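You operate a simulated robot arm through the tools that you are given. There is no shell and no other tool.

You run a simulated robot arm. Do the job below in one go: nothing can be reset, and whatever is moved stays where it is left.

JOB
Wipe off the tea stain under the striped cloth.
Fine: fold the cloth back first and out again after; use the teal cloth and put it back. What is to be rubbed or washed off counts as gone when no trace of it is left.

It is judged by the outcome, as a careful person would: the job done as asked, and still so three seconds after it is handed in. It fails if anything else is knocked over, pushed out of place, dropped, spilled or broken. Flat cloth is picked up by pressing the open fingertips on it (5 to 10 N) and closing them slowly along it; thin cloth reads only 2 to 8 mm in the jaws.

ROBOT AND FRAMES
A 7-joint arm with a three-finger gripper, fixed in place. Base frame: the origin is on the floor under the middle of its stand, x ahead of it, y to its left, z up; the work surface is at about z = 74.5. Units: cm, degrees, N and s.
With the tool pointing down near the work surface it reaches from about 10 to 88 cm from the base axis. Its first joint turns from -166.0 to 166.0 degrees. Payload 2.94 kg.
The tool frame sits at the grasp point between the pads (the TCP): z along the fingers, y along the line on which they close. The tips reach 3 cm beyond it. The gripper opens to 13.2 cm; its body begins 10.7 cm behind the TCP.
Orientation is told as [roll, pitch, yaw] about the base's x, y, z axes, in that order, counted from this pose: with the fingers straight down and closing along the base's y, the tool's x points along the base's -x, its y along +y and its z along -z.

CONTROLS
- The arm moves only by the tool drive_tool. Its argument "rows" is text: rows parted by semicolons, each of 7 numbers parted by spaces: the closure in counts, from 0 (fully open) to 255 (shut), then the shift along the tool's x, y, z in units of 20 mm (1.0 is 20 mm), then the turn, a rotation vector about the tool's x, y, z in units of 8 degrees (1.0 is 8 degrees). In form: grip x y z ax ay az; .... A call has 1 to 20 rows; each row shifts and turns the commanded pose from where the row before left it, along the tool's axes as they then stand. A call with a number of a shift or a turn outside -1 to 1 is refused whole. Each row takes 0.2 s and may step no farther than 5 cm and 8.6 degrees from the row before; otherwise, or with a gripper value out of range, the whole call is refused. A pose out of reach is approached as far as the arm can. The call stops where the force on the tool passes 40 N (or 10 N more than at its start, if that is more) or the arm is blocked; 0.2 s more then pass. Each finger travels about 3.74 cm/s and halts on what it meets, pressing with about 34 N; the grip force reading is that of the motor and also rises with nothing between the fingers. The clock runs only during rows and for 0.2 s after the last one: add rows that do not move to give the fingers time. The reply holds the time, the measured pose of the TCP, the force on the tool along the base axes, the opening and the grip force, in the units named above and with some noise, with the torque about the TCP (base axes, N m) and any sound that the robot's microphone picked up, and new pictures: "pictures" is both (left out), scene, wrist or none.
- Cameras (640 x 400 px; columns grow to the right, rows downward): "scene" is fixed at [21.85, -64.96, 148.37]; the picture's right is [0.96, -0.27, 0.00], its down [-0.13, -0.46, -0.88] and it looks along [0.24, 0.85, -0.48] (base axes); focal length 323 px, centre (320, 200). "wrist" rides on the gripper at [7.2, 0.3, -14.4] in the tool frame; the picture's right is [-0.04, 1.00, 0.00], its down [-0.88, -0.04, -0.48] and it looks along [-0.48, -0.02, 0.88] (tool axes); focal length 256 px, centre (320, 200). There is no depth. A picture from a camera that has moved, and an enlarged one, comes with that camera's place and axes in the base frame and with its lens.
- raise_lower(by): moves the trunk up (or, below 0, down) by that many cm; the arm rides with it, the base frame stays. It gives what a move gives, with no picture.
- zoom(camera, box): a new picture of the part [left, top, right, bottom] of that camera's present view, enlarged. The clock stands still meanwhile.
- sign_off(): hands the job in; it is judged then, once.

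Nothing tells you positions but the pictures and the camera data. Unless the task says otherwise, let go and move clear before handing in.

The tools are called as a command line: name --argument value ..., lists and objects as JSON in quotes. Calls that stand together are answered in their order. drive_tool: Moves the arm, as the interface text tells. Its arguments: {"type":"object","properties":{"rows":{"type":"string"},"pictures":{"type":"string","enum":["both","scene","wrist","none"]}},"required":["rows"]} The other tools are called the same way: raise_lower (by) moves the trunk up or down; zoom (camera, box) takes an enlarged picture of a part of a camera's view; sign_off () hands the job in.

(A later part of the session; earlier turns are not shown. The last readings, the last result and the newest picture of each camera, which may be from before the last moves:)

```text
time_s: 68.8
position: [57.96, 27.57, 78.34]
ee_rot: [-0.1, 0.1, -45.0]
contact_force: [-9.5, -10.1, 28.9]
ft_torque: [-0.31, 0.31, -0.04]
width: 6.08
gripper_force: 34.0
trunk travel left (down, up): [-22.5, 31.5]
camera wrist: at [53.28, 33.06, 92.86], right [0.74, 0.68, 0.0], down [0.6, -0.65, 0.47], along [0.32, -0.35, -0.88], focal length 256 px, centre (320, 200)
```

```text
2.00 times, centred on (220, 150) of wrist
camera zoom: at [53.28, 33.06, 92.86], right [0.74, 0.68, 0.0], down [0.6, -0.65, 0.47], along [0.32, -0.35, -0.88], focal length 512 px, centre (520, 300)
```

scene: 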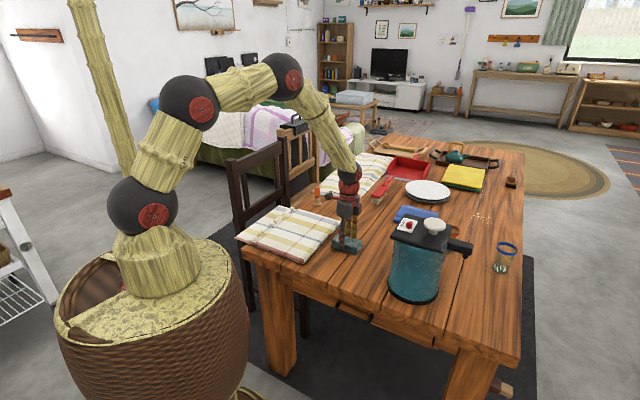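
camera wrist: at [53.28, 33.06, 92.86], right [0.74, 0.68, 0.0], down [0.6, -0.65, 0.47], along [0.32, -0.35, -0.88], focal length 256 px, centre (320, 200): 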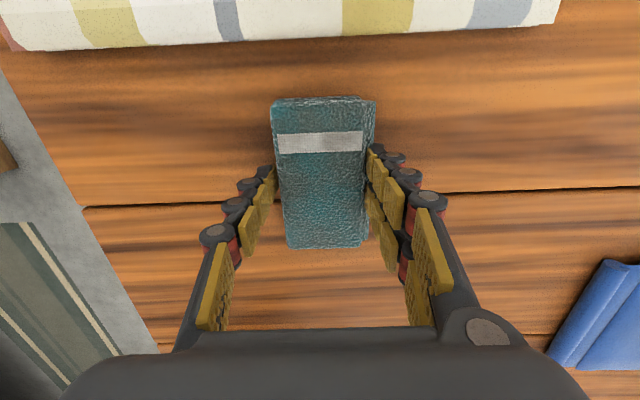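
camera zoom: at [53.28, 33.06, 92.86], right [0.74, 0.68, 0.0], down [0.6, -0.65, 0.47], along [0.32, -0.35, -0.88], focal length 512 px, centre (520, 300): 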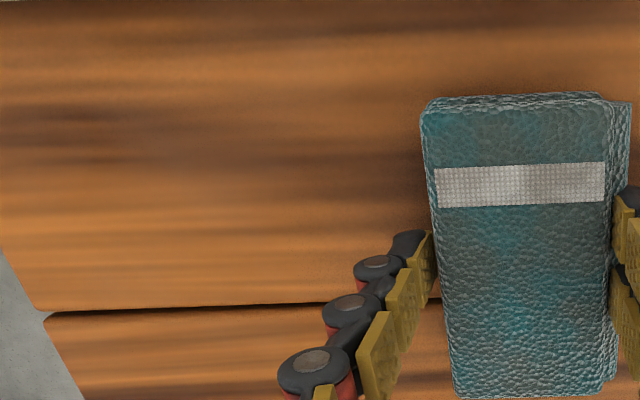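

The wiped area looks clean. I do one more pass back with less pressure to be sure, then lift to inspect.

drive_tool --rows "165 0 0 -0.06 0 0 0; 165 0 0 0 0 0 0; 165 0 -0.3 0 0 0 0; 165 0 -0.3 0 0 0 0; 165 0 -0.3 0 0 0 0; 165 0 -0.3 0 0 0 0; 165 0 -0.3 0 0 0 0; 165 0 -0.3 0 0 0 0; 165 0 -0.3 0 0 0 0; 165 0 -0.3 0 0 0 0; 165 0 -0.3 0 0 0 0; 165 0 -0.3 0 0 0 0; 165 0 -0.3 0 0 0 0; 165 0 -0.3 0 0 0 0; 165 0 -0.3 0 0 0 0; 165 0 -0.3 0 0 0 0; 165 0 -0.3 0 0 0 0; 165 0 -0.3 0 0 0 0; 165 0 0 0 0 0 0"

zoom --camera "wrist" --box '[340, 50, 540, 250]'

```text
time_s: 72.8
position: [51.31, 20.95, 78.58]
ee_rot: [-0.3, 0.1, -45.0]
contact_force: [-1.0, 0.4, -0.7]
ft_torque: [-0.01, -0.02, -0.01]
width: 6.08
gripper_force: 34.7
trunk travel left (down, up): [-22.5, 31.5]
camera wrist: at [46.57, 26.27, 92.93], right [0.74, 0.68, -0.01], down [0.6, -0.65, 0.47], along [0.32, -0.35, -0.88], focal length 256 px, centre (320, 200)
```

scene: 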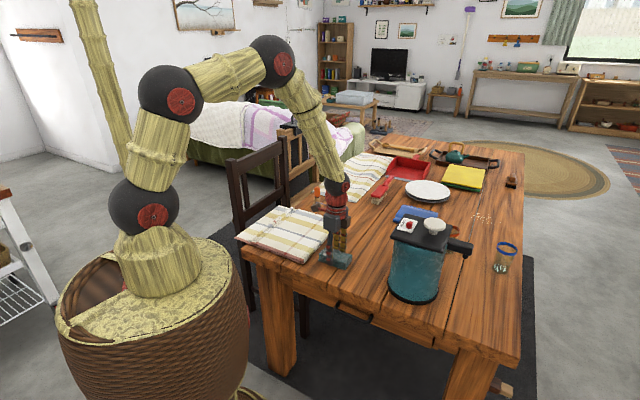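
wrist: 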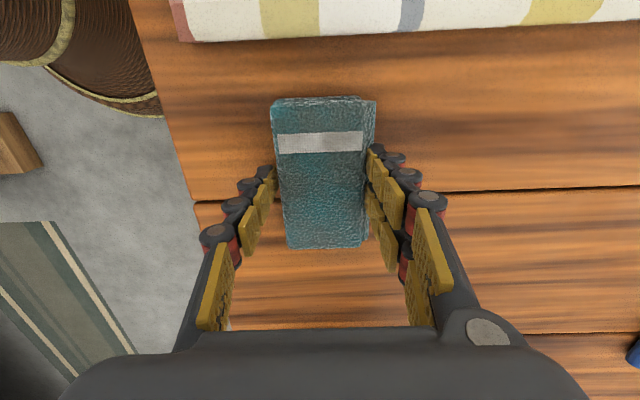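

```text
2.00 times, centred on (440, 150) of wrist
camera zoom: at [46.57, 26.27, 92.93], right [0.74, 0.68, -0.01], down [0.6, -0.65, 0.47], along [0.32, -0.35, -0.88], focal length 512 px, centre (80, 300)
```

zoom: 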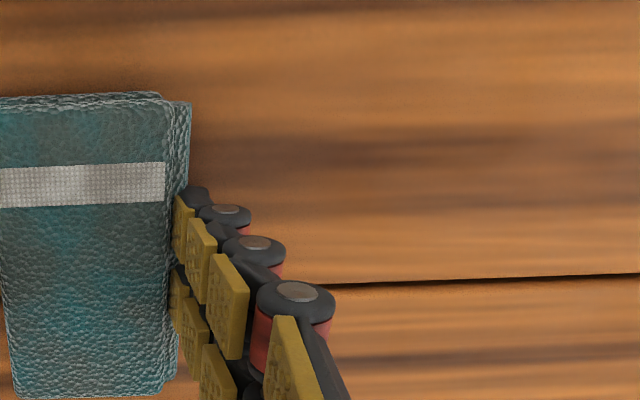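

No trace is visible from here. I lift the teal cloth and carry it back to above its place, then inspect the wiped area from a distance.

drive_tool --rows "165 0 0 -0.5 0 0 0; 165 0 0 -0.8 0 0 0; 165 0 0 -0.8 0 0 0; 165 0.058 0.99 0 0 0 0; 165 0.058 0.99 0 0 0 0; 165 0.058 0.99 0 0 0 0; 165 0.058 0.99 0 0 0 0; 165 0.058 0.99 0 0 0 0; 165 0.058 0.99 0 0 0 0; 165 0.058 0.99 0 0 0 0; 165 0.058 0.99 0 0 0 0; 165 0.058 0.99 0 0 0 0; 165 0.058 0.99 0 0 0 0; 165 0.058 0.99 0 0 0 0; 165 0.058 0.99 0 0 0 0; 165 0.058 0.99 0 0 0 0; 165 0.058 0.99 0 0 0 0; 165 0.058 0.99 0 0 0 0; 165 0 0 0 0 0 0"

zoom --camera "scene" --box '[300, 215, 390, 290]'

zoom --camera "wrist" --box '[0, 60, 260, 300]'

```text
time_s: 76.8
position: [71.23, 43.15, 82.53]
ee_rot: [-0.4, 0.1, -45.0]
contact_force: [-0.2, 1.1, -1.4]
ft_torque: [-0.03, 0.03, -0.01]
width: 6.08
gripper_force: 34.2
trunk travel left (down, up): [-22.5, 31.5]
camera wrist: at [66.42, 48.54, 96.99], right [0.74, 0.68, -0.01], down [0.6, -0.65, 0.47], along [0.32, -0.35, -0.88], focal length 256 px, centre (320, 200)
```

scene: 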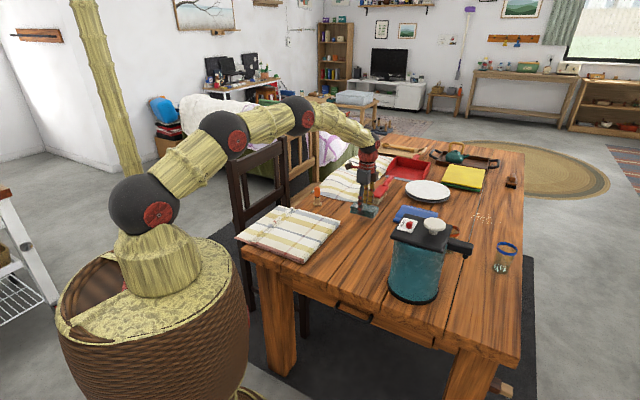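
wrist: 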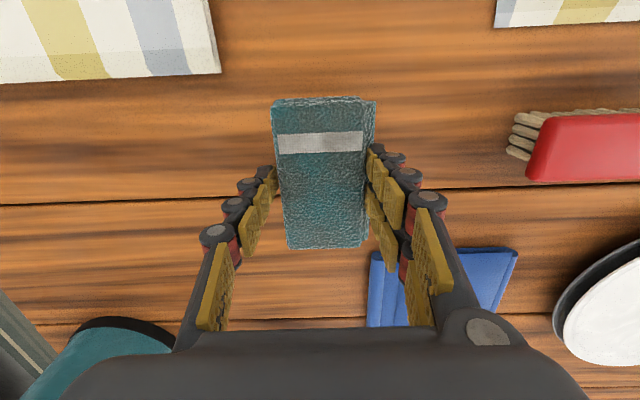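

```text
5.33 times, centred on (345, 252) of scene
camera zoom: at [21.85, -64.96, 148.37], right [0.96, -0.27, 0.0], down [-0.13, -0.46, -0.88], along [0.24, 0.85, -0.48], focal length 1722 px, centre (187, -80)
```

zoom: 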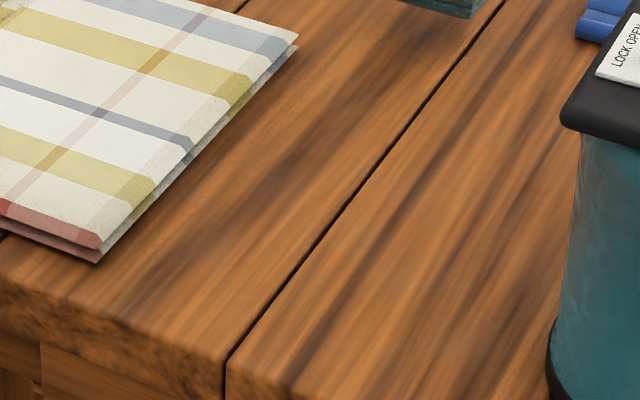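

```text
1.67 times, centred on (130, 180) of wrist
camera zoom: at [66.42, 48.54, 96.99], right [0.74, 0.68, -0.01], down [0.6, -0.65, 0.47], along [0.32, -0.35, -0.88], focal length 427 px, centre (637, 233)
```

zoom: 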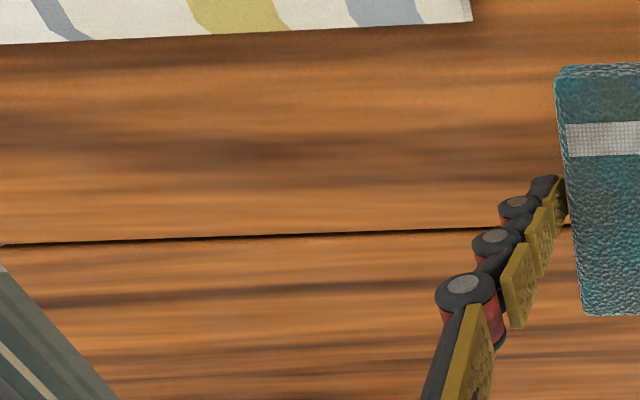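

The spot where the stain was, at (340, 254) in the scene view, seems clean. I zoom in much closer to be certain.

zoom --camera "scene" --box '[322, 242, 358, 266]'

zoom --camera "wrist" --box '[0, 90, 120, 210]'

```text
16.00 times, centred on (340, 254) of scene
camera zoom: at [21.85, -64.96, 148.37], right [0.96, -0.27, 0.0], down [-0.13, -0.46, -0.88], along [0.24, 0.85, -0.48], focal length 5165 px, centre (0, -664)
```

zoom: 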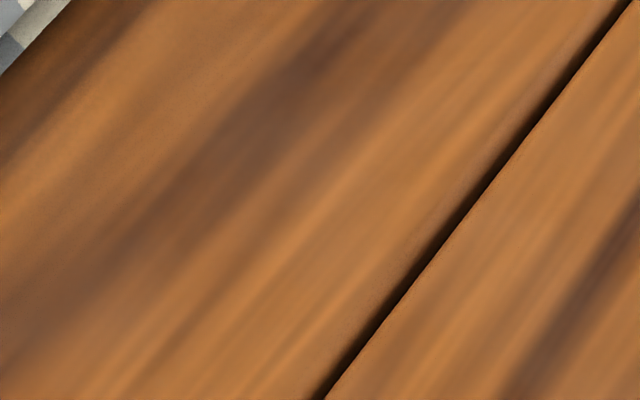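

```text
3.33 times, centred on (60, 150) of wrist
camera zoom: at [66.42, 48.54, 96.99], right [0.74, 0.68, -0.01], down [0.6, -0.65, 0.47], along [0.32, -0.35, -0.88], focal length 853 px, centre (1187, 367)
```

zoom: 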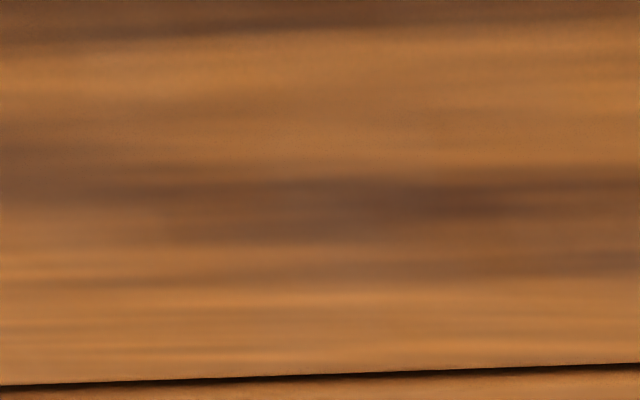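

The wood is clean; only the natural grain remains. Now I lower the teal cloth back onto its original spot.

drive_tool --rows "165 0.06 -0.045 0.8 0.04 0 0; 165 0 0 0.7 0 0 0; 165 0 0 0.3 0 0 0; 165 0 0 0 0 0 0" --pictures "none"

```text
time_s: 77.8
position: [70.91, 43.22, 78.94]
ee_rot: [-0.6, 0.1, -45.0]
contact_force: [0.8, 0.1, 0.3]
ft_torque: [-0.03, -0.01, 0.01]
width: 6.07
gripper_force: 34.3
trunk travel left (down, up): [-22.5, 31.5]
```

drive_tool --rows "165 -0.05 0.03 0 -0.07 0 0; 165 0 0 0.1 0 0 0; 165 0 0 0.05 0 0 0; 165 0 0 0 0 0 0" --pictures "none"

```text
time_s: 78.8
position: [71.07, 43.24, 78.61]
ee_rot: [-0.1, 0.0, -45.0]
contact_force: [0.4, 0.3, 0.3]
ft_torque: [0.04, -0.01, 0.0]
width: 6.09
gripper_force: 34.0
trunk travel left (down, up): [-22.5, 31.5]
```

drive_tool --rows "165 0 0 0.06 0 0 0; 165 0 0 0 0 0 0" --pictures "none"

```text
time_s: 79.4
position: [70.99, 43.22, 78.44]
ee_rot: [-0.1, 0.1, -44.9]
contact_force: [0.5, 0.2, -1.6]
ft_torque: [0.0, 0.0, -0.04]
width: 6.09
gripper_force: 34.0
trunk travel left (down, up): [-22.5, 31.5]
```

drive_tool --rows "165 0 0 0.05 0 0 0; 165 0 0 0 0 0 0" --pictures "none"

```text
time_s: 80.0
position: [70.96, 43.12, 78.49]
ee_rot: [-0.1, 0.1, -45.1]
contact_force: [0.1, -0.4, -0.7]
ft_torque: [0.03, -0.01, 0.0]
width: 6.08
gripper_force: 33.9
trunk travel left (down, up): [-22.5, 31.5]
```

drive_tool --rows "165 0 0 0.05 0 0 0; 165 0 0 0 0 0 0" --pictures "none"

```text
time_s: 80.6
position: [71.05, 43.18, 78.36]
ee_rot: [0.1, 0.1, -45.0]
contact_force: [-2.1, -1.3, 6.5]
ft_torque: [0.01, 0.09, -0.01]
width: 6.04
gripper_force: 33.9
trunk travel left (down, up): [-22.5, 31.5]
```

Contact at 6.5 N, so the teal cloth is on the table at its old spot. I open the fingers and rise.

drive_tool --rows "150 0 0 0 0 0 0; 135 0 0 0 0 0 0; 120 0 0 0 0 0 0; 105 0 0 0 0 0 0; 95 0 0 0 0 0 0; 95 0 0 0 0 0 0; 95 0 0 -0.5 0 0 0; 95 0 0 -1 0 0 0; 95 0 0 -1 0 0 0; 95 0 0 -1 0 0 0; 95 0 0 -1 0 0 0; 95 0 0 -1 0 0 0; 95 0 0 -1 0 0 0; 95 0 0 -1 0 0 0; 95 0 0 -1 0 0 0; 95 0 0 -1 0 0 0; 95 0 0 0 0 0 0"

zoom --camera "scene" --box '[325, 150, 425, 240]'

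zoom --camera "wrist" --box '[90, 90, 210, 180]'

zoom --camera "scene" --box '[335, 190, 395, 240]'

```text
time_s: 84.2
position: [71.0, 43.17, 97.37]
ee_rot: [-0.1, 0.1, -45.1]
contact_force: [0.0, 0.2, 0.4]
ft_torque: [-0.04, 0.0, 0.03]
width: 8.29
gripper_force: 0.0
trunk travel left (down, up): [-22.5, 31.5]
camera wrist: at [66.21, 48.55, 111.74], right [0.74, 0.68, 0.0], down [0.6, -0.65, 0.47], along [0.32, -0.35, -0.88], focal length 256 px, centre (320, 200)
```

scene: 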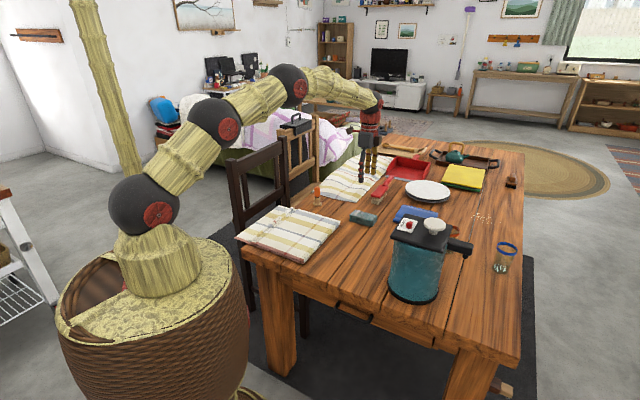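
wrist: 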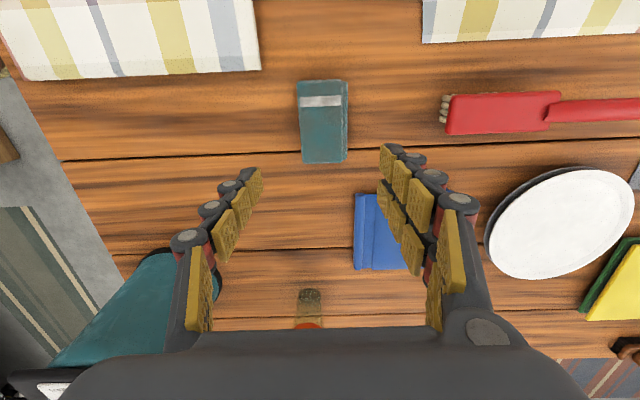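

```text
4.44 times, centred on (375, 195) of scene
camera zoom: at [21.85, -64.96, 148.37], right [0.96, -0.27, 0.0], down [-0.13, -0.46, -0.88], along [0.24, 0.85, -0.48], focal length 1435 px, centre (76, 222)
```

zoom: 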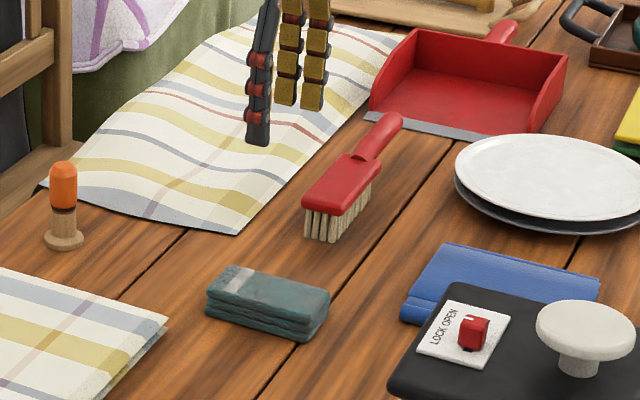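

```text
4.44 times, centred on (150, 135) of wrist
camera zoom: at [66.21, 48.55, 111.74], right [0.74, 0.68, 0.0], down [0.6, -0.65, 0.47], along [0.32, -0.35, -0.88], focal length 1138 px, centre (1076, 489)
```

zoom: 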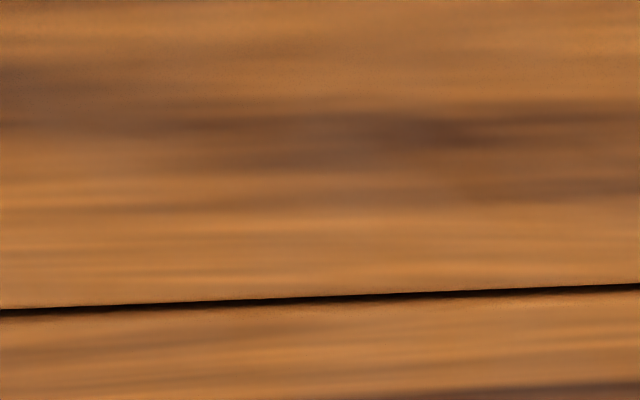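

```text
8.00 times, centred on (365, 215) of scene
camera zoom: at [21.85, -64.96, 148.37], right [0.96, -0.27, 0.0], down [-0.13, -0.46, -0.88], along [0.24, 0.85, -0.48], focal length 2583 px, centre (-40, 80)
```

zoom: 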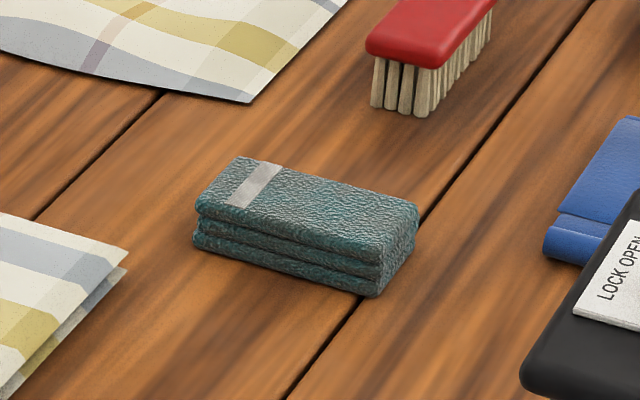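

The teal cloth is back exactly where it was, and the stain is gone. Now I travel back over the hem and turn the tool to +45° again to unfold the cloth.

drive_tool --rows "120 0.9625 -0.647 0 0 0 0; 120 0.9625 -0.647 0 0 0 0; 120 0.9625 -0.647 0 0 0 0; 120 0.9625 -0.647 0 0 0 0; 120 0.9625 -0.647 0 0 0 0; 120 0.9625 -0.647 0 0 0 0; 120 0.9625 -0.647 0 0 0 0; 120 0.9625 -0.647 0 0 0 0; 120 0.9625 -0.647 0 0 0 0; 120 0.9625 -0.647 0 0 0 0; 120 0.9625 -0.647 0 0 0 0; 120 0.9625 -0.647 0 0 0 0; 120 0.9625 -0.647 0 0 0 0; 120 0.9625 -0.647 0 0 0 0; 120 0.9625 -0.647 0 0 0 0; 120 0.9625 -0.647 0 0 0 0; 120 0 0 0 0 0 0" --pictures "none"

drive_tool --rows "150 0 0 0 0 0 -0.9375; 150 0 0 0 0 0 -0.9375; 150 0 0 0 0 0 -0.9375; 150 0 0 0 0 0 -0.9375; 150 0 0 0 0 0 -0.9375; 150 0 0 0 0 0 -0.9375; 150 0 0 0 0 0 -0.9375; 150 0 0 0 0 0 -0.9375; 150 0 0 0 0 0 -0.9375; 150 0 0 0 0 0 -0.9375; 150 0 0 0 0 0 -0.9375; 150 0 0 0 0 0 -0.9375; 150 0 0 0 0 0 0"

zoom --camera "scene" --box '[230, 170, 330, 270]'

```text
time_s: 87.8
position: [34.54, 50.24, 97.27]
ee_rot: [-0.1, 0.0, -45.0]
contact_force: [1.0, -0.4, 0.9]
ft_torque: [-0.02, -0.02, 0.0]
width: 7.0
gripper_force: 0.0
trunk travel left (down, up): [-22.5, 31.5]
```

```text
time_s: 90.6
position: [34.91, 50.46, 97.51]
ee_rot: [0.1, 0.1, 45.0]
contact_force: [-0.6, -0.3, -0.3]
ft_torque: [0.0, 0.0, 0.0]
width: 5.44
gripper_force: 0.1
trunk travel left (down, up): [-22.5, 31.5]
camera wrist: at [29.54, 45.48, 111.87], right [-0.68, 0.74, 0.0], down [0.65, 0.6, 0.47], along [0.35, 0.32, -0.88], focal length 256 px, centre (320, 200)
```

scene: 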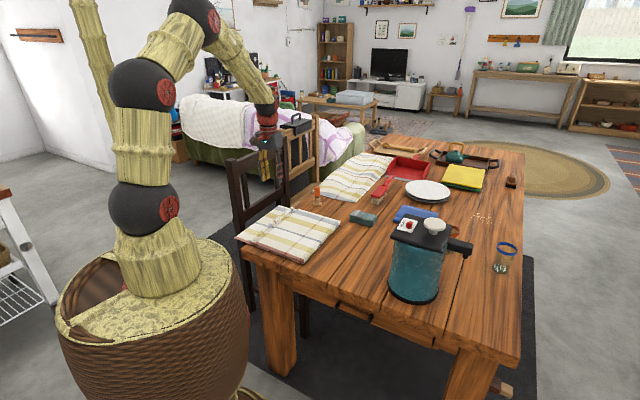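
wrist: 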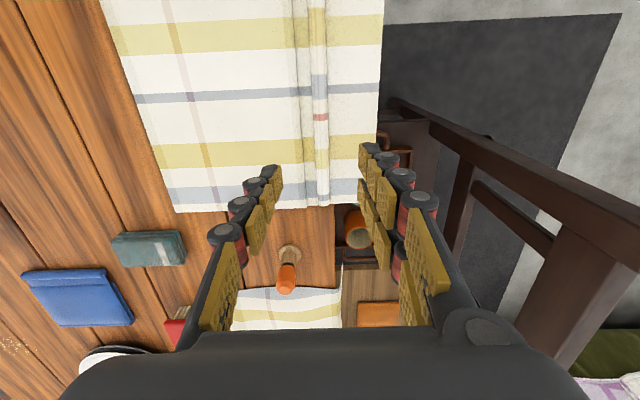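

```text
4.00 times, centred on (280, 220) of scene
camera zoom: at [21.85, -64.96, 148.37], right [0.96, -0.27, 0.0], down [-0.13, -0.46, -0.88], along [0.24, 0.85, -0.48], focal length 1291 px, centre (480, 120)
```

zoom: 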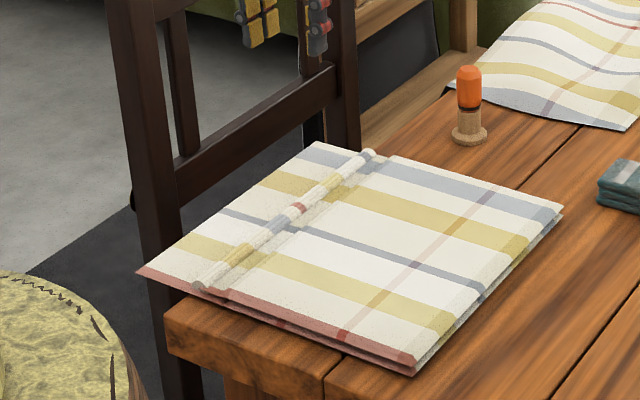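

The roll lies centred under the fingers. I descend around it.

drive_tool --rows "170 0 0 1 0 0 0; 170 0 0 1 0 0 0; 170 0 0 1 0 0 0; 170 0 0 1 0 0 0; 170 0 0 1 0 0 0; 170 0 0 1 0 0 0; 170 0 0 1 0 0 0; 170 0 0 1 0 0 0; 170 0 0 0 0 0 0"

zoom --camera "wrist" --box '[230, 80, 430, 280]'

```text
time_s: 92.6
position: [34.69, 50.19, 81.36]
ee_rot: [0.1, 0.2, 45.0]
contact_force: [-0.4, -0.1, -0.3]
ft_torque: [0.02, 0.01, 0.0]
width: 4.38
gripper_force: 0.0
trunk travel left (down, up): [-22.5, 31.5]
camera wrist: at [29.44, 45.37, 95.85], right [-0.68, 0.74, 0.0], down [0.65, 0.59, 0.47], along [0.35, 0.32, -0.88], focal length 256 px, centre (320, 200)
```

scene: 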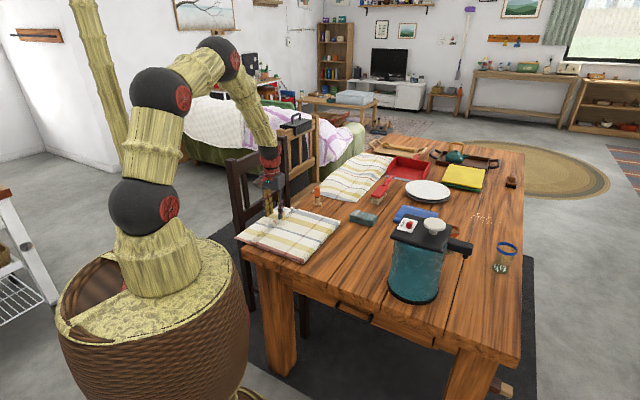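
wrist: 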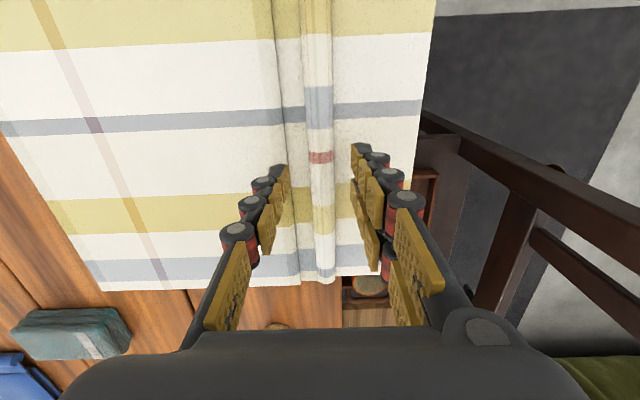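

```text
2.00 times, centred on (330, 180) of wrist
camera zoom: at [29.44, 45.37, 95.85], right [-0.68, 0.74, 0.0], down [0.65, 0.59, 0.47], along [0.35, 0.32, -0.88], focal length 512 px, centre (300, 240)
```

zoom: 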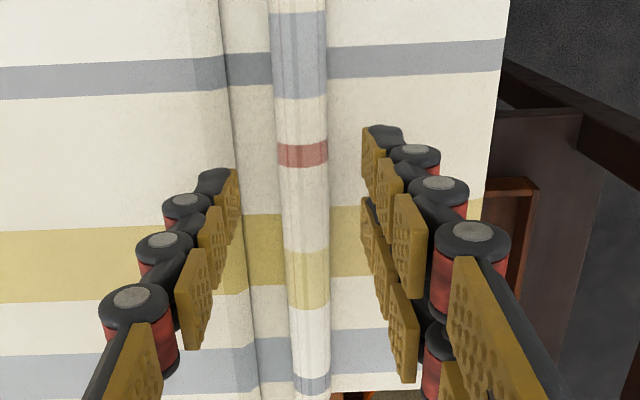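

Well centred. I narrow the fingers a little and lower to roll height.

drive_tool --rows "185 0 0 0.5 0 0 0; 190 0 0 0.5 0 0 0; 190 0 0 0.3 0 0 0; 190 0 0 0 0 0 0" --pictures "none"

```text
time_s: 93.6
position: [34.64, 50.11, 78.9]
ee_rot: [0.0, 0.1, 45.0]
contact_force: [0.3, 0.3, 0.2]
ft_torque: [0.02, -0.01, 0.01]
width: 3.35
gripper_force: 0.0
trunk travel left (down, up): [-22.5, 31.5]
```

drive_tool --rows "196 0 0 0.1 0 0 0; 202 0 0 0.1 0 0 0; 207 0 0 0 0 0 0; 211 0 0 0 0 0 0; 215 0 0 0 0 0 0; 219 0 0 0 0 0 0; 223 0 0 0 0 0 0; 227 0 0 0 0 0 0; 231 0 0 0 0 0 0; 235 0 0 0 0 0 0; 240 0 0 0 0 0 0; 240 0 0 0 0 0 0"

```text
time_s: 96.2
position: [34.7, 50.26, 78.4]
ee_rot: [0.1, 0.2, 45.1]
contact_force: [-2.2, 3.1, 4.1]
ft_torque: [0.13, 0.09, 0.03]
width: 2.06
gripper_force: 34.1
trunk travel left (down, up): [-22.5, 31.5]
camera wrist: at [29.48, 45.43, 92.9], right [-0.68, 0.74, 0.0], down [0.65, 0.59, 0.47], along [0.35, 0.32, -0.88], focal length 256 px, centre (320, 200)
```

scene: 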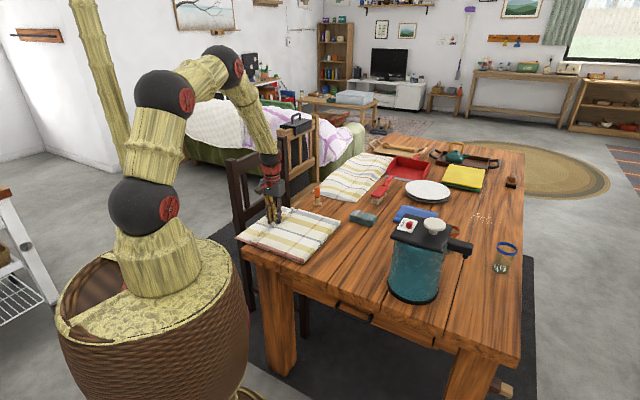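
wrist: 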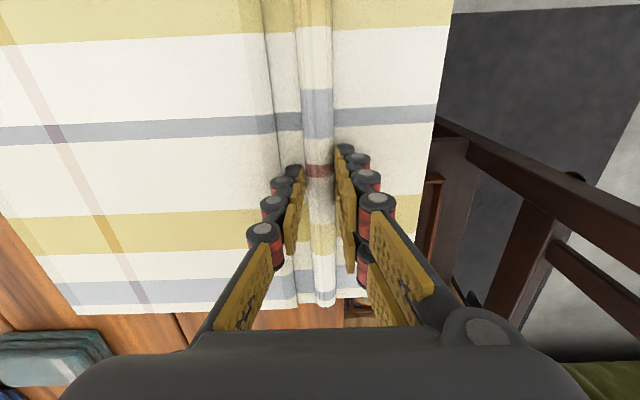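

The hem is held again (2.06 cm, 34 N). First I pull it left by about 5.5 cm to bring the folded cloth back to where it lay before.

drive_tool --rows "240 0 0 -0.3 0 0 0; 240 0 0.3 -0.2 0 0 0; 240 0 0.4 0 0 0 0; 240 0 0.4 0 0 0 0; 240 0 0.4 0 0 0 0; 240 0 0.4 0 0 0 0; 240 0 0.4 0 0 0 0; 240 0 0.4 0 0 0 0; 240 0 0 0 0 0 0; 240 0 0 0 0 0 0"

zoom --camera "scene" --box '[230, 170, 330, 270]'

```text
time_s: 98.4
position: [30.95, 54.14, 79.48]
ee_rot: [0.1, 0.1, 45.0]
contact_force: [-2.5, 1.5, 0.0]
ft_torque: [0.05, 0.05, 0.01]
width: 2.07
gripper_force: 34.3
trunk travel left (down, up): [-22.5, 31.5]
camera wrist: at [25.65, 49.33, 93.85], right [-0.68, 0.74, 0.0], down [0.65, 0.59, 0.47], along [0.35, 0.32, -0.88], focal length 256 px, centre (320, 200)
```

scene: 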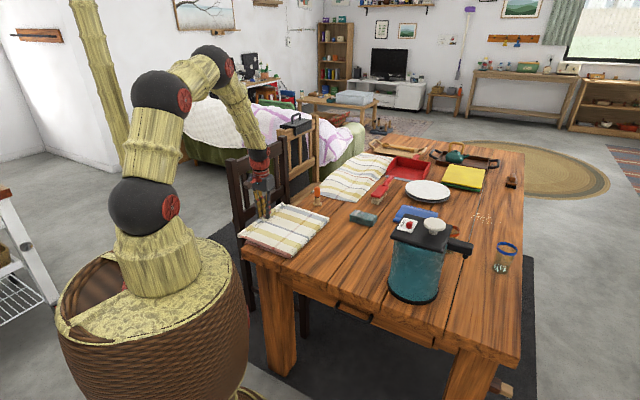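
wrist: 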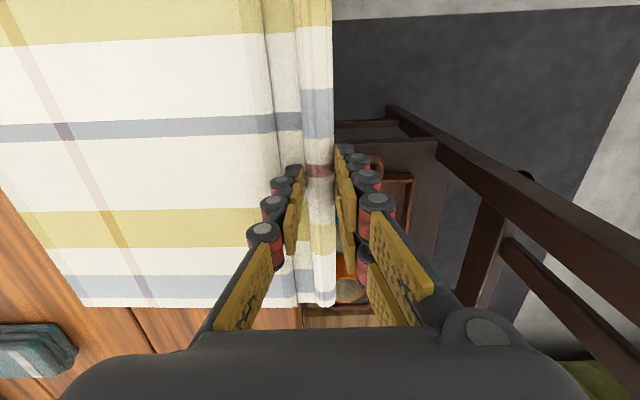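

```text
4.00 times, centred on (280, 220) of scene
camera zoom: at [21.85, -64.96, 148.37], right [0.96, -0.27, 0.0], down [-0.13, -0.46, -0.88], along [0.24, 0.85, -0.48], focal length 1291 px, centre (480, 120)
```

zoom: 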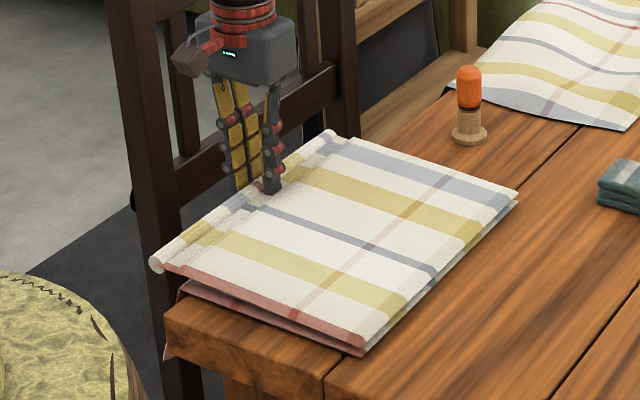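

The cloth is back to its earlier fold position, matching the earlier view. Now I unfold by retracing the arc in reverse.

drive_tool --rows "240 0 0.05 -0.6 0 0 0; 240 0 0.05 -0.6 0 0 0; 240 0 -0.183 -0.683 0 0 0; 240 0 -0.183 -0.683 0 0 0; 240 0 -0.183 -0.683 0 0 0; 240 0 -0.267 -0.617 0 0 0; 240 0 -0.267 -0.617 0 0 0; 240 0 -0.267 -0.617 0 0 0; 240 0 0 0 0 0 0" --pictures "scene"

zoom --camera "scene" --box '[230, 150, 390, 290]'

```text
time_s: 100.4
position: [32.67, 52.36, 89.53]
ee_rot: [0.1, 0.2, 45.0]
contact_force: [0.5, 3.0, 1.0]
ft_torque: [0.03, 0.07, 0.06]
width: 2.06
gripper_force: 34.3
trunk travel left (down, up): [-22.5, 31.5]
```

scene: 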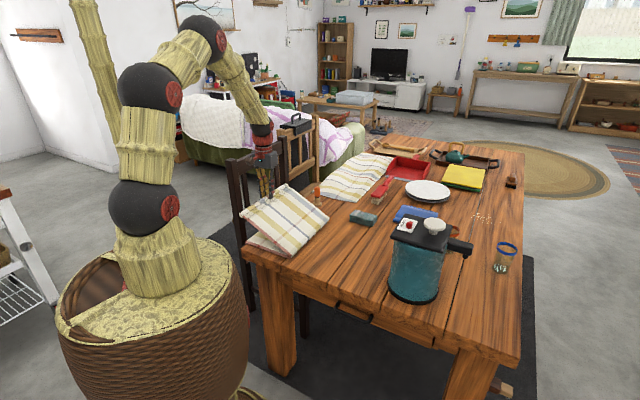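

```text
2.86 times, centred on (310, 220) of scene
camera zoom: at [21.85, -64.96, 148.37], right [0.96, -0.27, 0.0], down [-0.13, -0.46, -0.88], along [0.24, 0.85, -0.48], focal length 922 px, centre (349, 143)
```

zoom: 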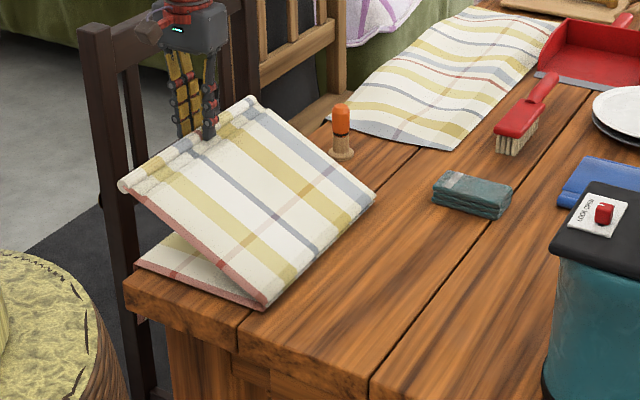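

Smooth, and the left corner of the cloth is within half a centimetre of its original place. I continue over the top.

drive_tool --rows "240 0 -0.41 -0.595 0 0 0; 240 0 -0.41 -0.595 0 0 0; 240 0 -0.41 -0.595 0 0 0; 240 0 -0.615 -0.6 0 0 0; 240 0 -0.615 -0.6 0 0 0; 240 0 -0.615 -0.6 0 0 0; 240 0 -0.82 -0.5 0 0 0; 240 0 -0.82 -0.5 0 0 0; 240 0 -0.82 -0.5 0 0 0; 240 0 0 0 0 0 0" --pictures "none"

zoom --camera "scene" --box '[230, 150, 390, 290]'

```text
time_s: 102.6
position: [40.37, 44.66, 99.96]
ee_rot: [0.2, 0.0, 45.0]
contact_force: [-10.5, 6.6, 23.0]
ft_torque: [-0.01, 0.5, -0.17]
width: 2.08
gripper_force: 33.6
trunk travel left (down, up): [-22.5, 31.5]
```

```text
2.86 times, centred on (310, 220) of scene
camera zoom: at [21.85, -64.96, 148.37], right [0.96, -0.27, 0.0], down [-0.13, -0.46, -0.88], along [0.24, 0.85, -0.48], focal length 922 px, centre (349, 143)
```

zoom: 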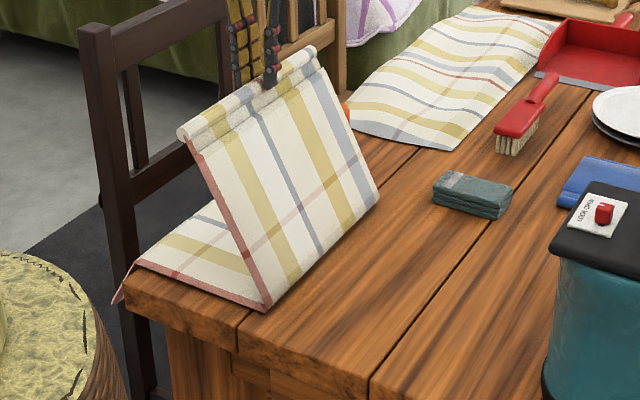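

The panel is a bit compressed (23 N), so I raise the hem slightly to relieve it before going on.

drive_tool --rows "240 0 0 -0.2 0 0 0; 240 0 0 -0.1 0 0 0; 240 0 0 0 0 0 0" --pictures "none"

zoom --camera "scene" --box '[230, 150, 390, 290]'

```text
time_s: 103.4
position: [40.4, 44.46, 100.13]
ee_rot: [0.0, 0.3, 45.0]
contact_force: [1.3, -1.0, -2.5]
ft_torque: [0.01, -0.11, 0.11]
width: 2.06
gripper_force: 34.4
trunk travel left (down, up): [-22.5, 31.5]
```

```text
2.86 times, centred on (310, 220) of scene
camera zoom: at [21.85, -64.96, 148.37], right [0.96, -0.27, 0.0], down [-0.13, -0.46, -0.88], along [0.24, 0.85, -0.48], focal length 922 px, centre (349, 143)
```

zoom: 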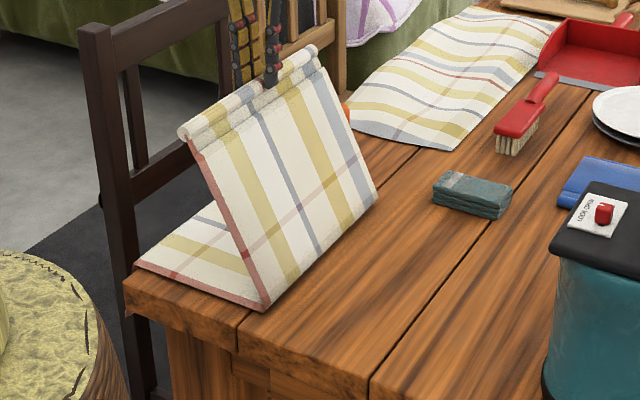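

Relieved, with the crease within about half a centimetre of its original line. I continue in shorter steps, checking the force.

drive_tool --rows "240 0 -0.885 -0.29 0 0 0; 240 0 -0.885 -0.29 0 0 0; 240 0 -0.885 -0.29 0 0 0; 240 0 0 0 0 0 0" --pictures "none"

```text
time_s: 104.4
position: [44.26, 40.88, 102.14]
ee_rot: [0.1, 0.0, 45.0]
contact_force: [-5.3, -2.0, 5.4]
ft_torque: [-0.09, 0.2, 0.05]
width: 2.05
gripper_force: 33.8
trunk travel left (down, up): [-22.5, 31.5]
```

drive_tool --rows "240 0 -0.86 -0.13 0 0 0; 240 0 -0.86 -0.1 0 0 0; 240 0 -0.86 -0.07 0 0 0; 240 0 0 0 0 0 0" --pictures "none"

zoom --camera "scene" --box '[230, 150, 390, 290]'

```text
time_s: 105.4
position: [47.93, 37.17, 102.75]
ee_rot: [0.1, 0.1, 45.0]
contact_force: [-0.5, 0.0, -1.9]
ft_torque: [0.32, -0.26, -0.06]
width: 2.06
gripper_force: 33.8
trunk travel left (down, up): [-22.5, 31.5]
```

```text
2.86 times, centred on (310, 220) of scene
camera zoom: at [21.85, -64.96, 148.37], right [0.96, -0.27, 0.0], down [-0.13, -0.46, -0.88], along [0.24, 0.85, -0.48], focal length 922 px, centre (349, 143)
```

zoom: 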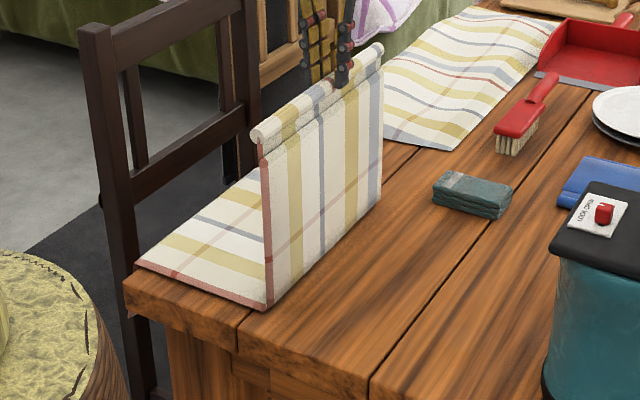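

Vertical again with light force and the left half in place. Continuing down the right side.

drive_tool --rows "240 0 -0.867 0.07 0 0 0; 240 0 -0.867 0.117 0 0 0; 240 0 -0.867 0.16 0 0 0; 240 0 0 0 0 0 0" --pictures "none"

drive_tool --rows "240 0 -0.895 0.25 0 0 0; 240 0 -0.895 0.3 0 0 0; 240 0 -0.895 0.35 0 0 0; 240 0 0 0 0 0 0" --pictures "none"

zoom --camera "scene" --box '[230, 150, 390, 290]'

```text
time_s: 106.4
position: [51.76, 33.33, 101.97]
ee_rot: [0.1, 0.1, 45.0]
contact_force: [-2.2, -4.7, 10.3]
ft_torque: [-0.27, 0.19, 0.21]
width: 2.05
gripper_force: 33.5
trunk travel left (down, up): [-22.5, 31.5]
```

```text
time_s: 107.4
position: [55.45, 29.66, 100.13]
ee_rot: [0.0, 0.1, 45.0]
contact_force: [1.5, -4.9, 7.4]
ft_torque: [0.07, -0.21, -0.02]
width: 2.05
gripper_force: 33.5
trunk travel left (down, up): [-22.5, 31.5]
```

```text
2.86 times, centred on (310, 220) of scene
camera zoom: at [21.85, -64.96, 148.37], right [0.96, -0.27, 0.0], down [-0.13, -0.46, -0.88], along [0.24, 0.85, -0.48], focal length 922 px, centre (349, 143)
```

zoom: 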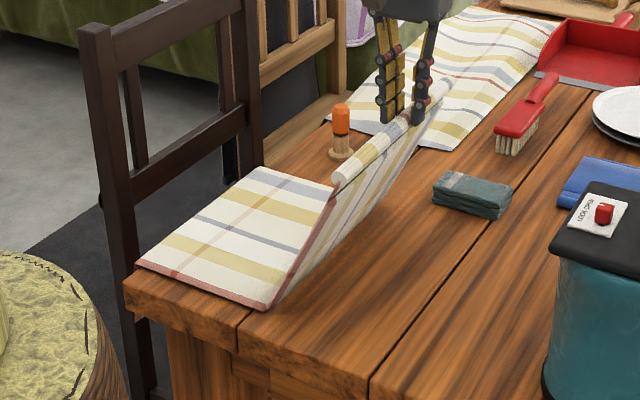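

The left half sits correctly. I continue lowering the right half.

drive_tool --rows "240 0 -0.77 0.45 0 0 0; 240 0 -0.77 0.5 0 0 0; 240 0 -0.75 0.55 0 0 0; 240 0 0 0 0 0 0" --pictures "none"

drive_tool --rows "240 0 -0.6 0.58 0 0 0; 240 0 -0.58 0.62 0 0 0; 240 0 -0.57 0.65 0 0 0; 240 0 0 0 0 0 0" --pictures "none"

zoom --camera "scene" --box '[230, 150, 390, 290]'

```text
time_s: 108.4
position: [58.61, 26.56, 97.08]
ee_rot: [0.1, 0.1, 45.0]
contact_force: [2.4, -0.5, 1.2]
ft_torque: [0.23, -0.29, -0.3]
width: 2.06
gripper_force: 33.7
trunk travel left (down, up): [-22.5, 31.5]
```

```text
time_s: 109.4
position: [61.15, 23.83, 93.34]
ee_rot: [0.1, 0.2, 45.0]
contact_force: [-0.5, 1.7, -2.1]
ft_torque: [-0.06, 0.15, -0.16]
width: 2.02
gripper_force: 34.1
trunk travel left (down, up): [-22.5, 31.5]
```

```text
2.86 times, centred on (310, 220) of scene
camera zoom: at [21.85, -64.96, 148.37], right [0.96, -0.27, 0.0], down [-0.13, -0.46, -0.88], along [0.24, 0.85, -0.48], focal length 922 px, centre (349, 143)
```

zoom: 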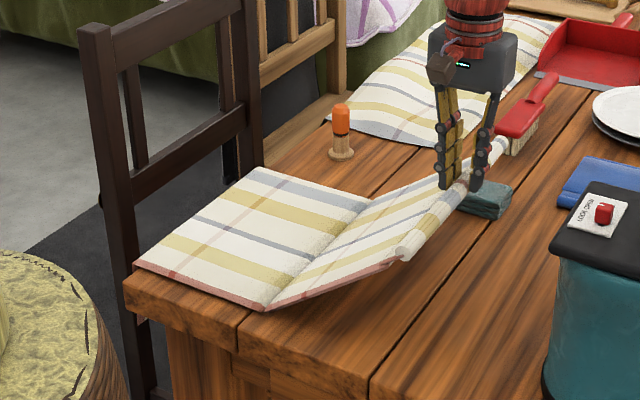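

Good. Lowering further toward the original hem line.

drive_tool --rows "240 0 -0.46 0.68 0 0 0; 240 0 -0.43 0.7 0 0 0; 240 0 -0.41 0.72 0 0 0; 240 0 0 0 0 0 0" --pictures "none"

drive_tool --rows "240 0 -0.35 0.78 0 0 0; 240 0 -0.32 0.8 0 0 0; 240 0 -0.28 0.8 0 0 0; 240 0 0 0 0 0 0" --pictures "none"

zoom --camera "scene" --box '[230, 150, 390, 290]'

```text
time_s: 110.4
position: [63.11, 22.05, 89.34]
ee_rot: [0.1, 0.1, 45.0]
contact_force: [-0.8, -0.8, -1.0]
ft_torque: [-0.03, 0.05, 0.28]
width: 2.04
gripper_force: 34.2
trunk travel left (down, up): [-22.5, 31.5]
```

```text
time_s: 111.4
position: [64.28, 20.73, 84.54]
ee_rot: [0.1, 0.2, 45.0]
contact_force: [-2.8, 1.6, -1.5]
ft_torque: [0.18, -0.02, 0.09]
width: 2.02
gripper_force: 33.5
trunk travel left (down, up): [-22.5, 31.5]
```

```text
2.86 times, centred on (310, 220) of scene
camera zoom: at [21.85, -64.96, 148.37], right [0.96, -0.27, 0.0], down [-0.13, -0.46, -0.88], along [0.24, 0.85, -0.48], focal length 922 px, centre (349, 143)
```

zoom: 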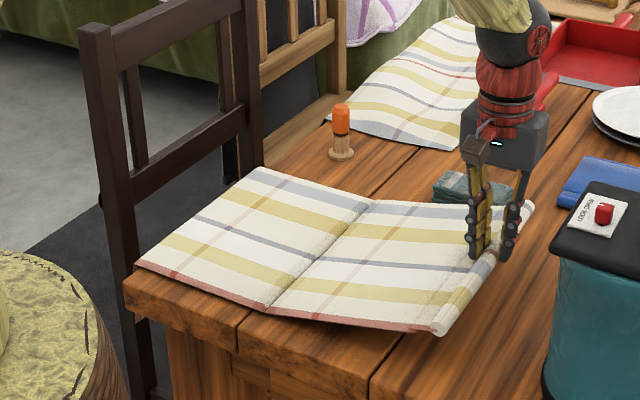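

Nearly flat. I lower the hem the last few centimetres onto its original line.

drive_tool --rows "240 0 -0.14 0.8 0 0 0; 240 0 -0.1 0.8 0 0 0; 240 0 -0.06 0.8 0 0 0; 240 0 0 0.5 0 0 0; 240 0 0 0 0 0 0"

zoom --camera "scene" --box '[230, 150, 390, 290]'

```text
time_s: 112.6
position: [64.7, 20.21, 78.79]
ee_rot: [0.1, 0.1, 45.0]
contact_force: [1.4, 0.6, -0.6]
ft_torque: [0.08, -0.06, -0.3]
width: 2.04
gripper_force: 34.4
trunk travel left (down, up): [-22.5, 31.5]
camera wrist: at [59.53, 15.42, 93.12], right [-0.68, 0.74, 0.0], down [0.65, 0.59, 0.47], along [0.35, 0.32, -0.88], focal length 256 px, centre (320, 200)
```

scene: 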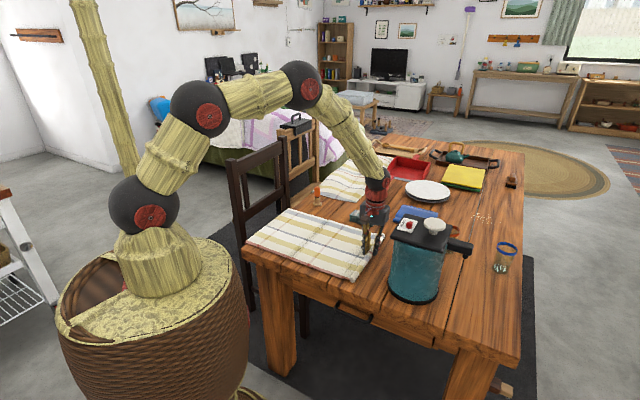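
wrist: 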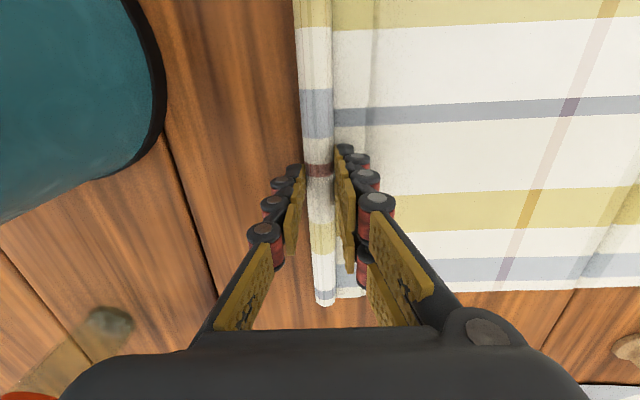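

```text
2.86 times, centred on (310, 220) of scene
camera zoom: at [21.85, -64.96, 148.37], right [0.96, -0.27, 0.0], down [-0.13, -0.46, -0.88], along [0.24, 0.85, -0.48], focal length 922 px, centre (349, 143)
```

zoom: 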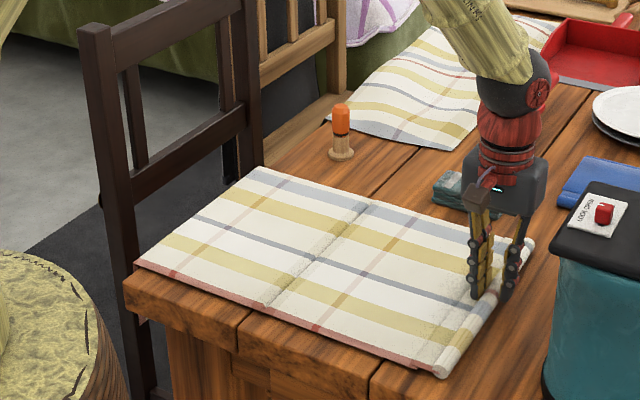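

The view nearly matches the one when I first gripped the hem. I lower the last centimetre and open.

drive_tool --rows "240 0 0 0.2 0 0 0; 240 0 0 0.2 0 0 0; 240 0 0 0.1 0 0 0; 240 0 0 0 0 0 0" --pictures "none"

```text
time_s: 113.3
position: [64.89, 20.4, 78.6]
ee_rot: [-0.2, -0.2, 45.0]
contact_force: [-8.7, -3.9, 19.5]
ft_torque: [-0.96, 1.08, 0.07]
width: 2.03
gripper_force: 33.6
trunk travel left (down, up): [-22.5, 31.5]
stopped in row 3: the force on the tool passed its limit at 44 N (the readings are from after the stop); the commanded pose is now the measured one
```

Contact came about a centimetre earlier than expected. I look closely before releasing.

zoom --camera "scene" --box '[340, 210, 400, 290]'

zoom --camera "wrist" --box '[260, 60, 420, 320]'

```text
5.00 times, centred on (370, 250) of scene
camera zoom: at [21.85, -64.96, 148.37], right [0.96, -0.27, 0.0], down [-0.13, -0.46, -0.88], along [0.24, 0.85, -0.48], focal length 1614 px, centre (70, -50)
```

zoom: 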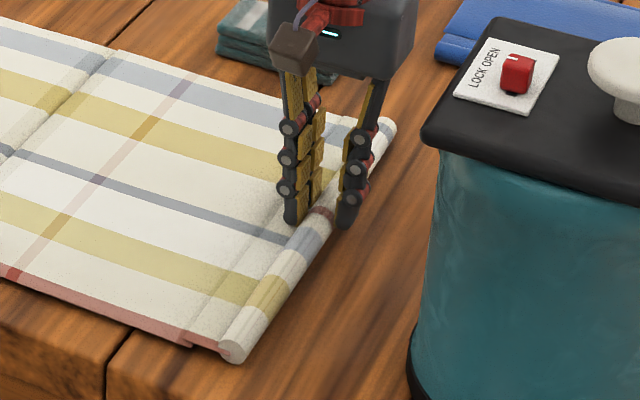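

```text
1.54 times, centred on (340, 190) of wrist
camera zoom: at [59.55, 15.44, 92.98], right [-0.68, 0.74, 0.0], down [0.65, 0.59, 0.48], along [0.35, 0.32, -0.88], focal length 394 px, centre (289, 215)
```

zoom: 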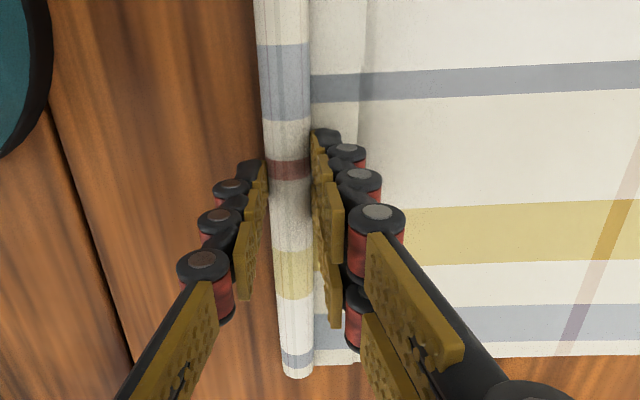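

The hem lies on the table and its ends match the original picture within a pixel. I relieve the pressure, open gently and rise.

drive_tool --rows "240 0 0 -0.08 0 0 0; 240 0 0 0 0 0 0; 232 0 0 0 0 0 0; 224 0 0 0 0 0 0; 216 0 0 0 0 0 0; 208 0 0 0 0 0 0; 200 0 0 0 0 0 0; 192 0 0 0 0 0 0; 184 0 0 0 0 0 0; 180 0 0 0 0 0 0"

```text
time_s: 115.5
position: [65.03, 20.52, 78.5]
ee_rot: [0.0, -0.1, 45.0]
contact_force: [1.2, -0.1, 0.3]
ft_torque: [0.03, 0.02, -0.03]
width: 3.87
gripper_force: 0.1
trunk travel left (down, up): [-22.5, 31.5]
camera wrist: at [59.63, 15.52, 92.89], right [-0.68, 0.74, 0.0], down [0.65, 0.59, 0.48], along [0.35, 0.32, -0.88], focal length 256 px, centre (320, 200)
```

scene: 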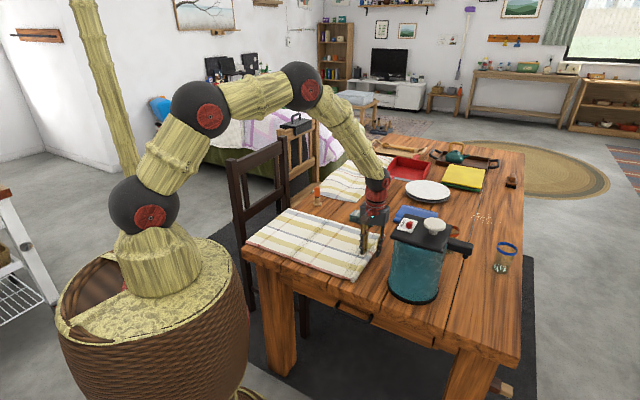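
wrist: 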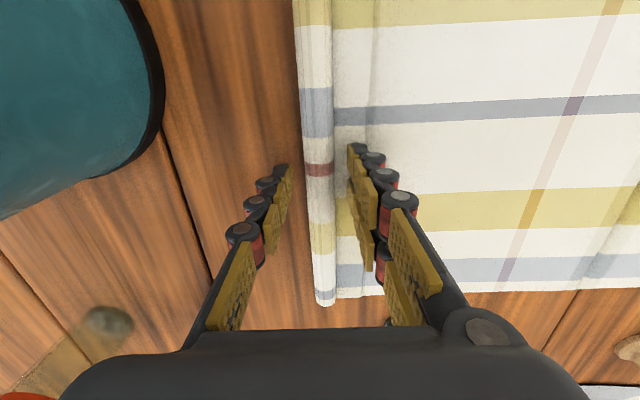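

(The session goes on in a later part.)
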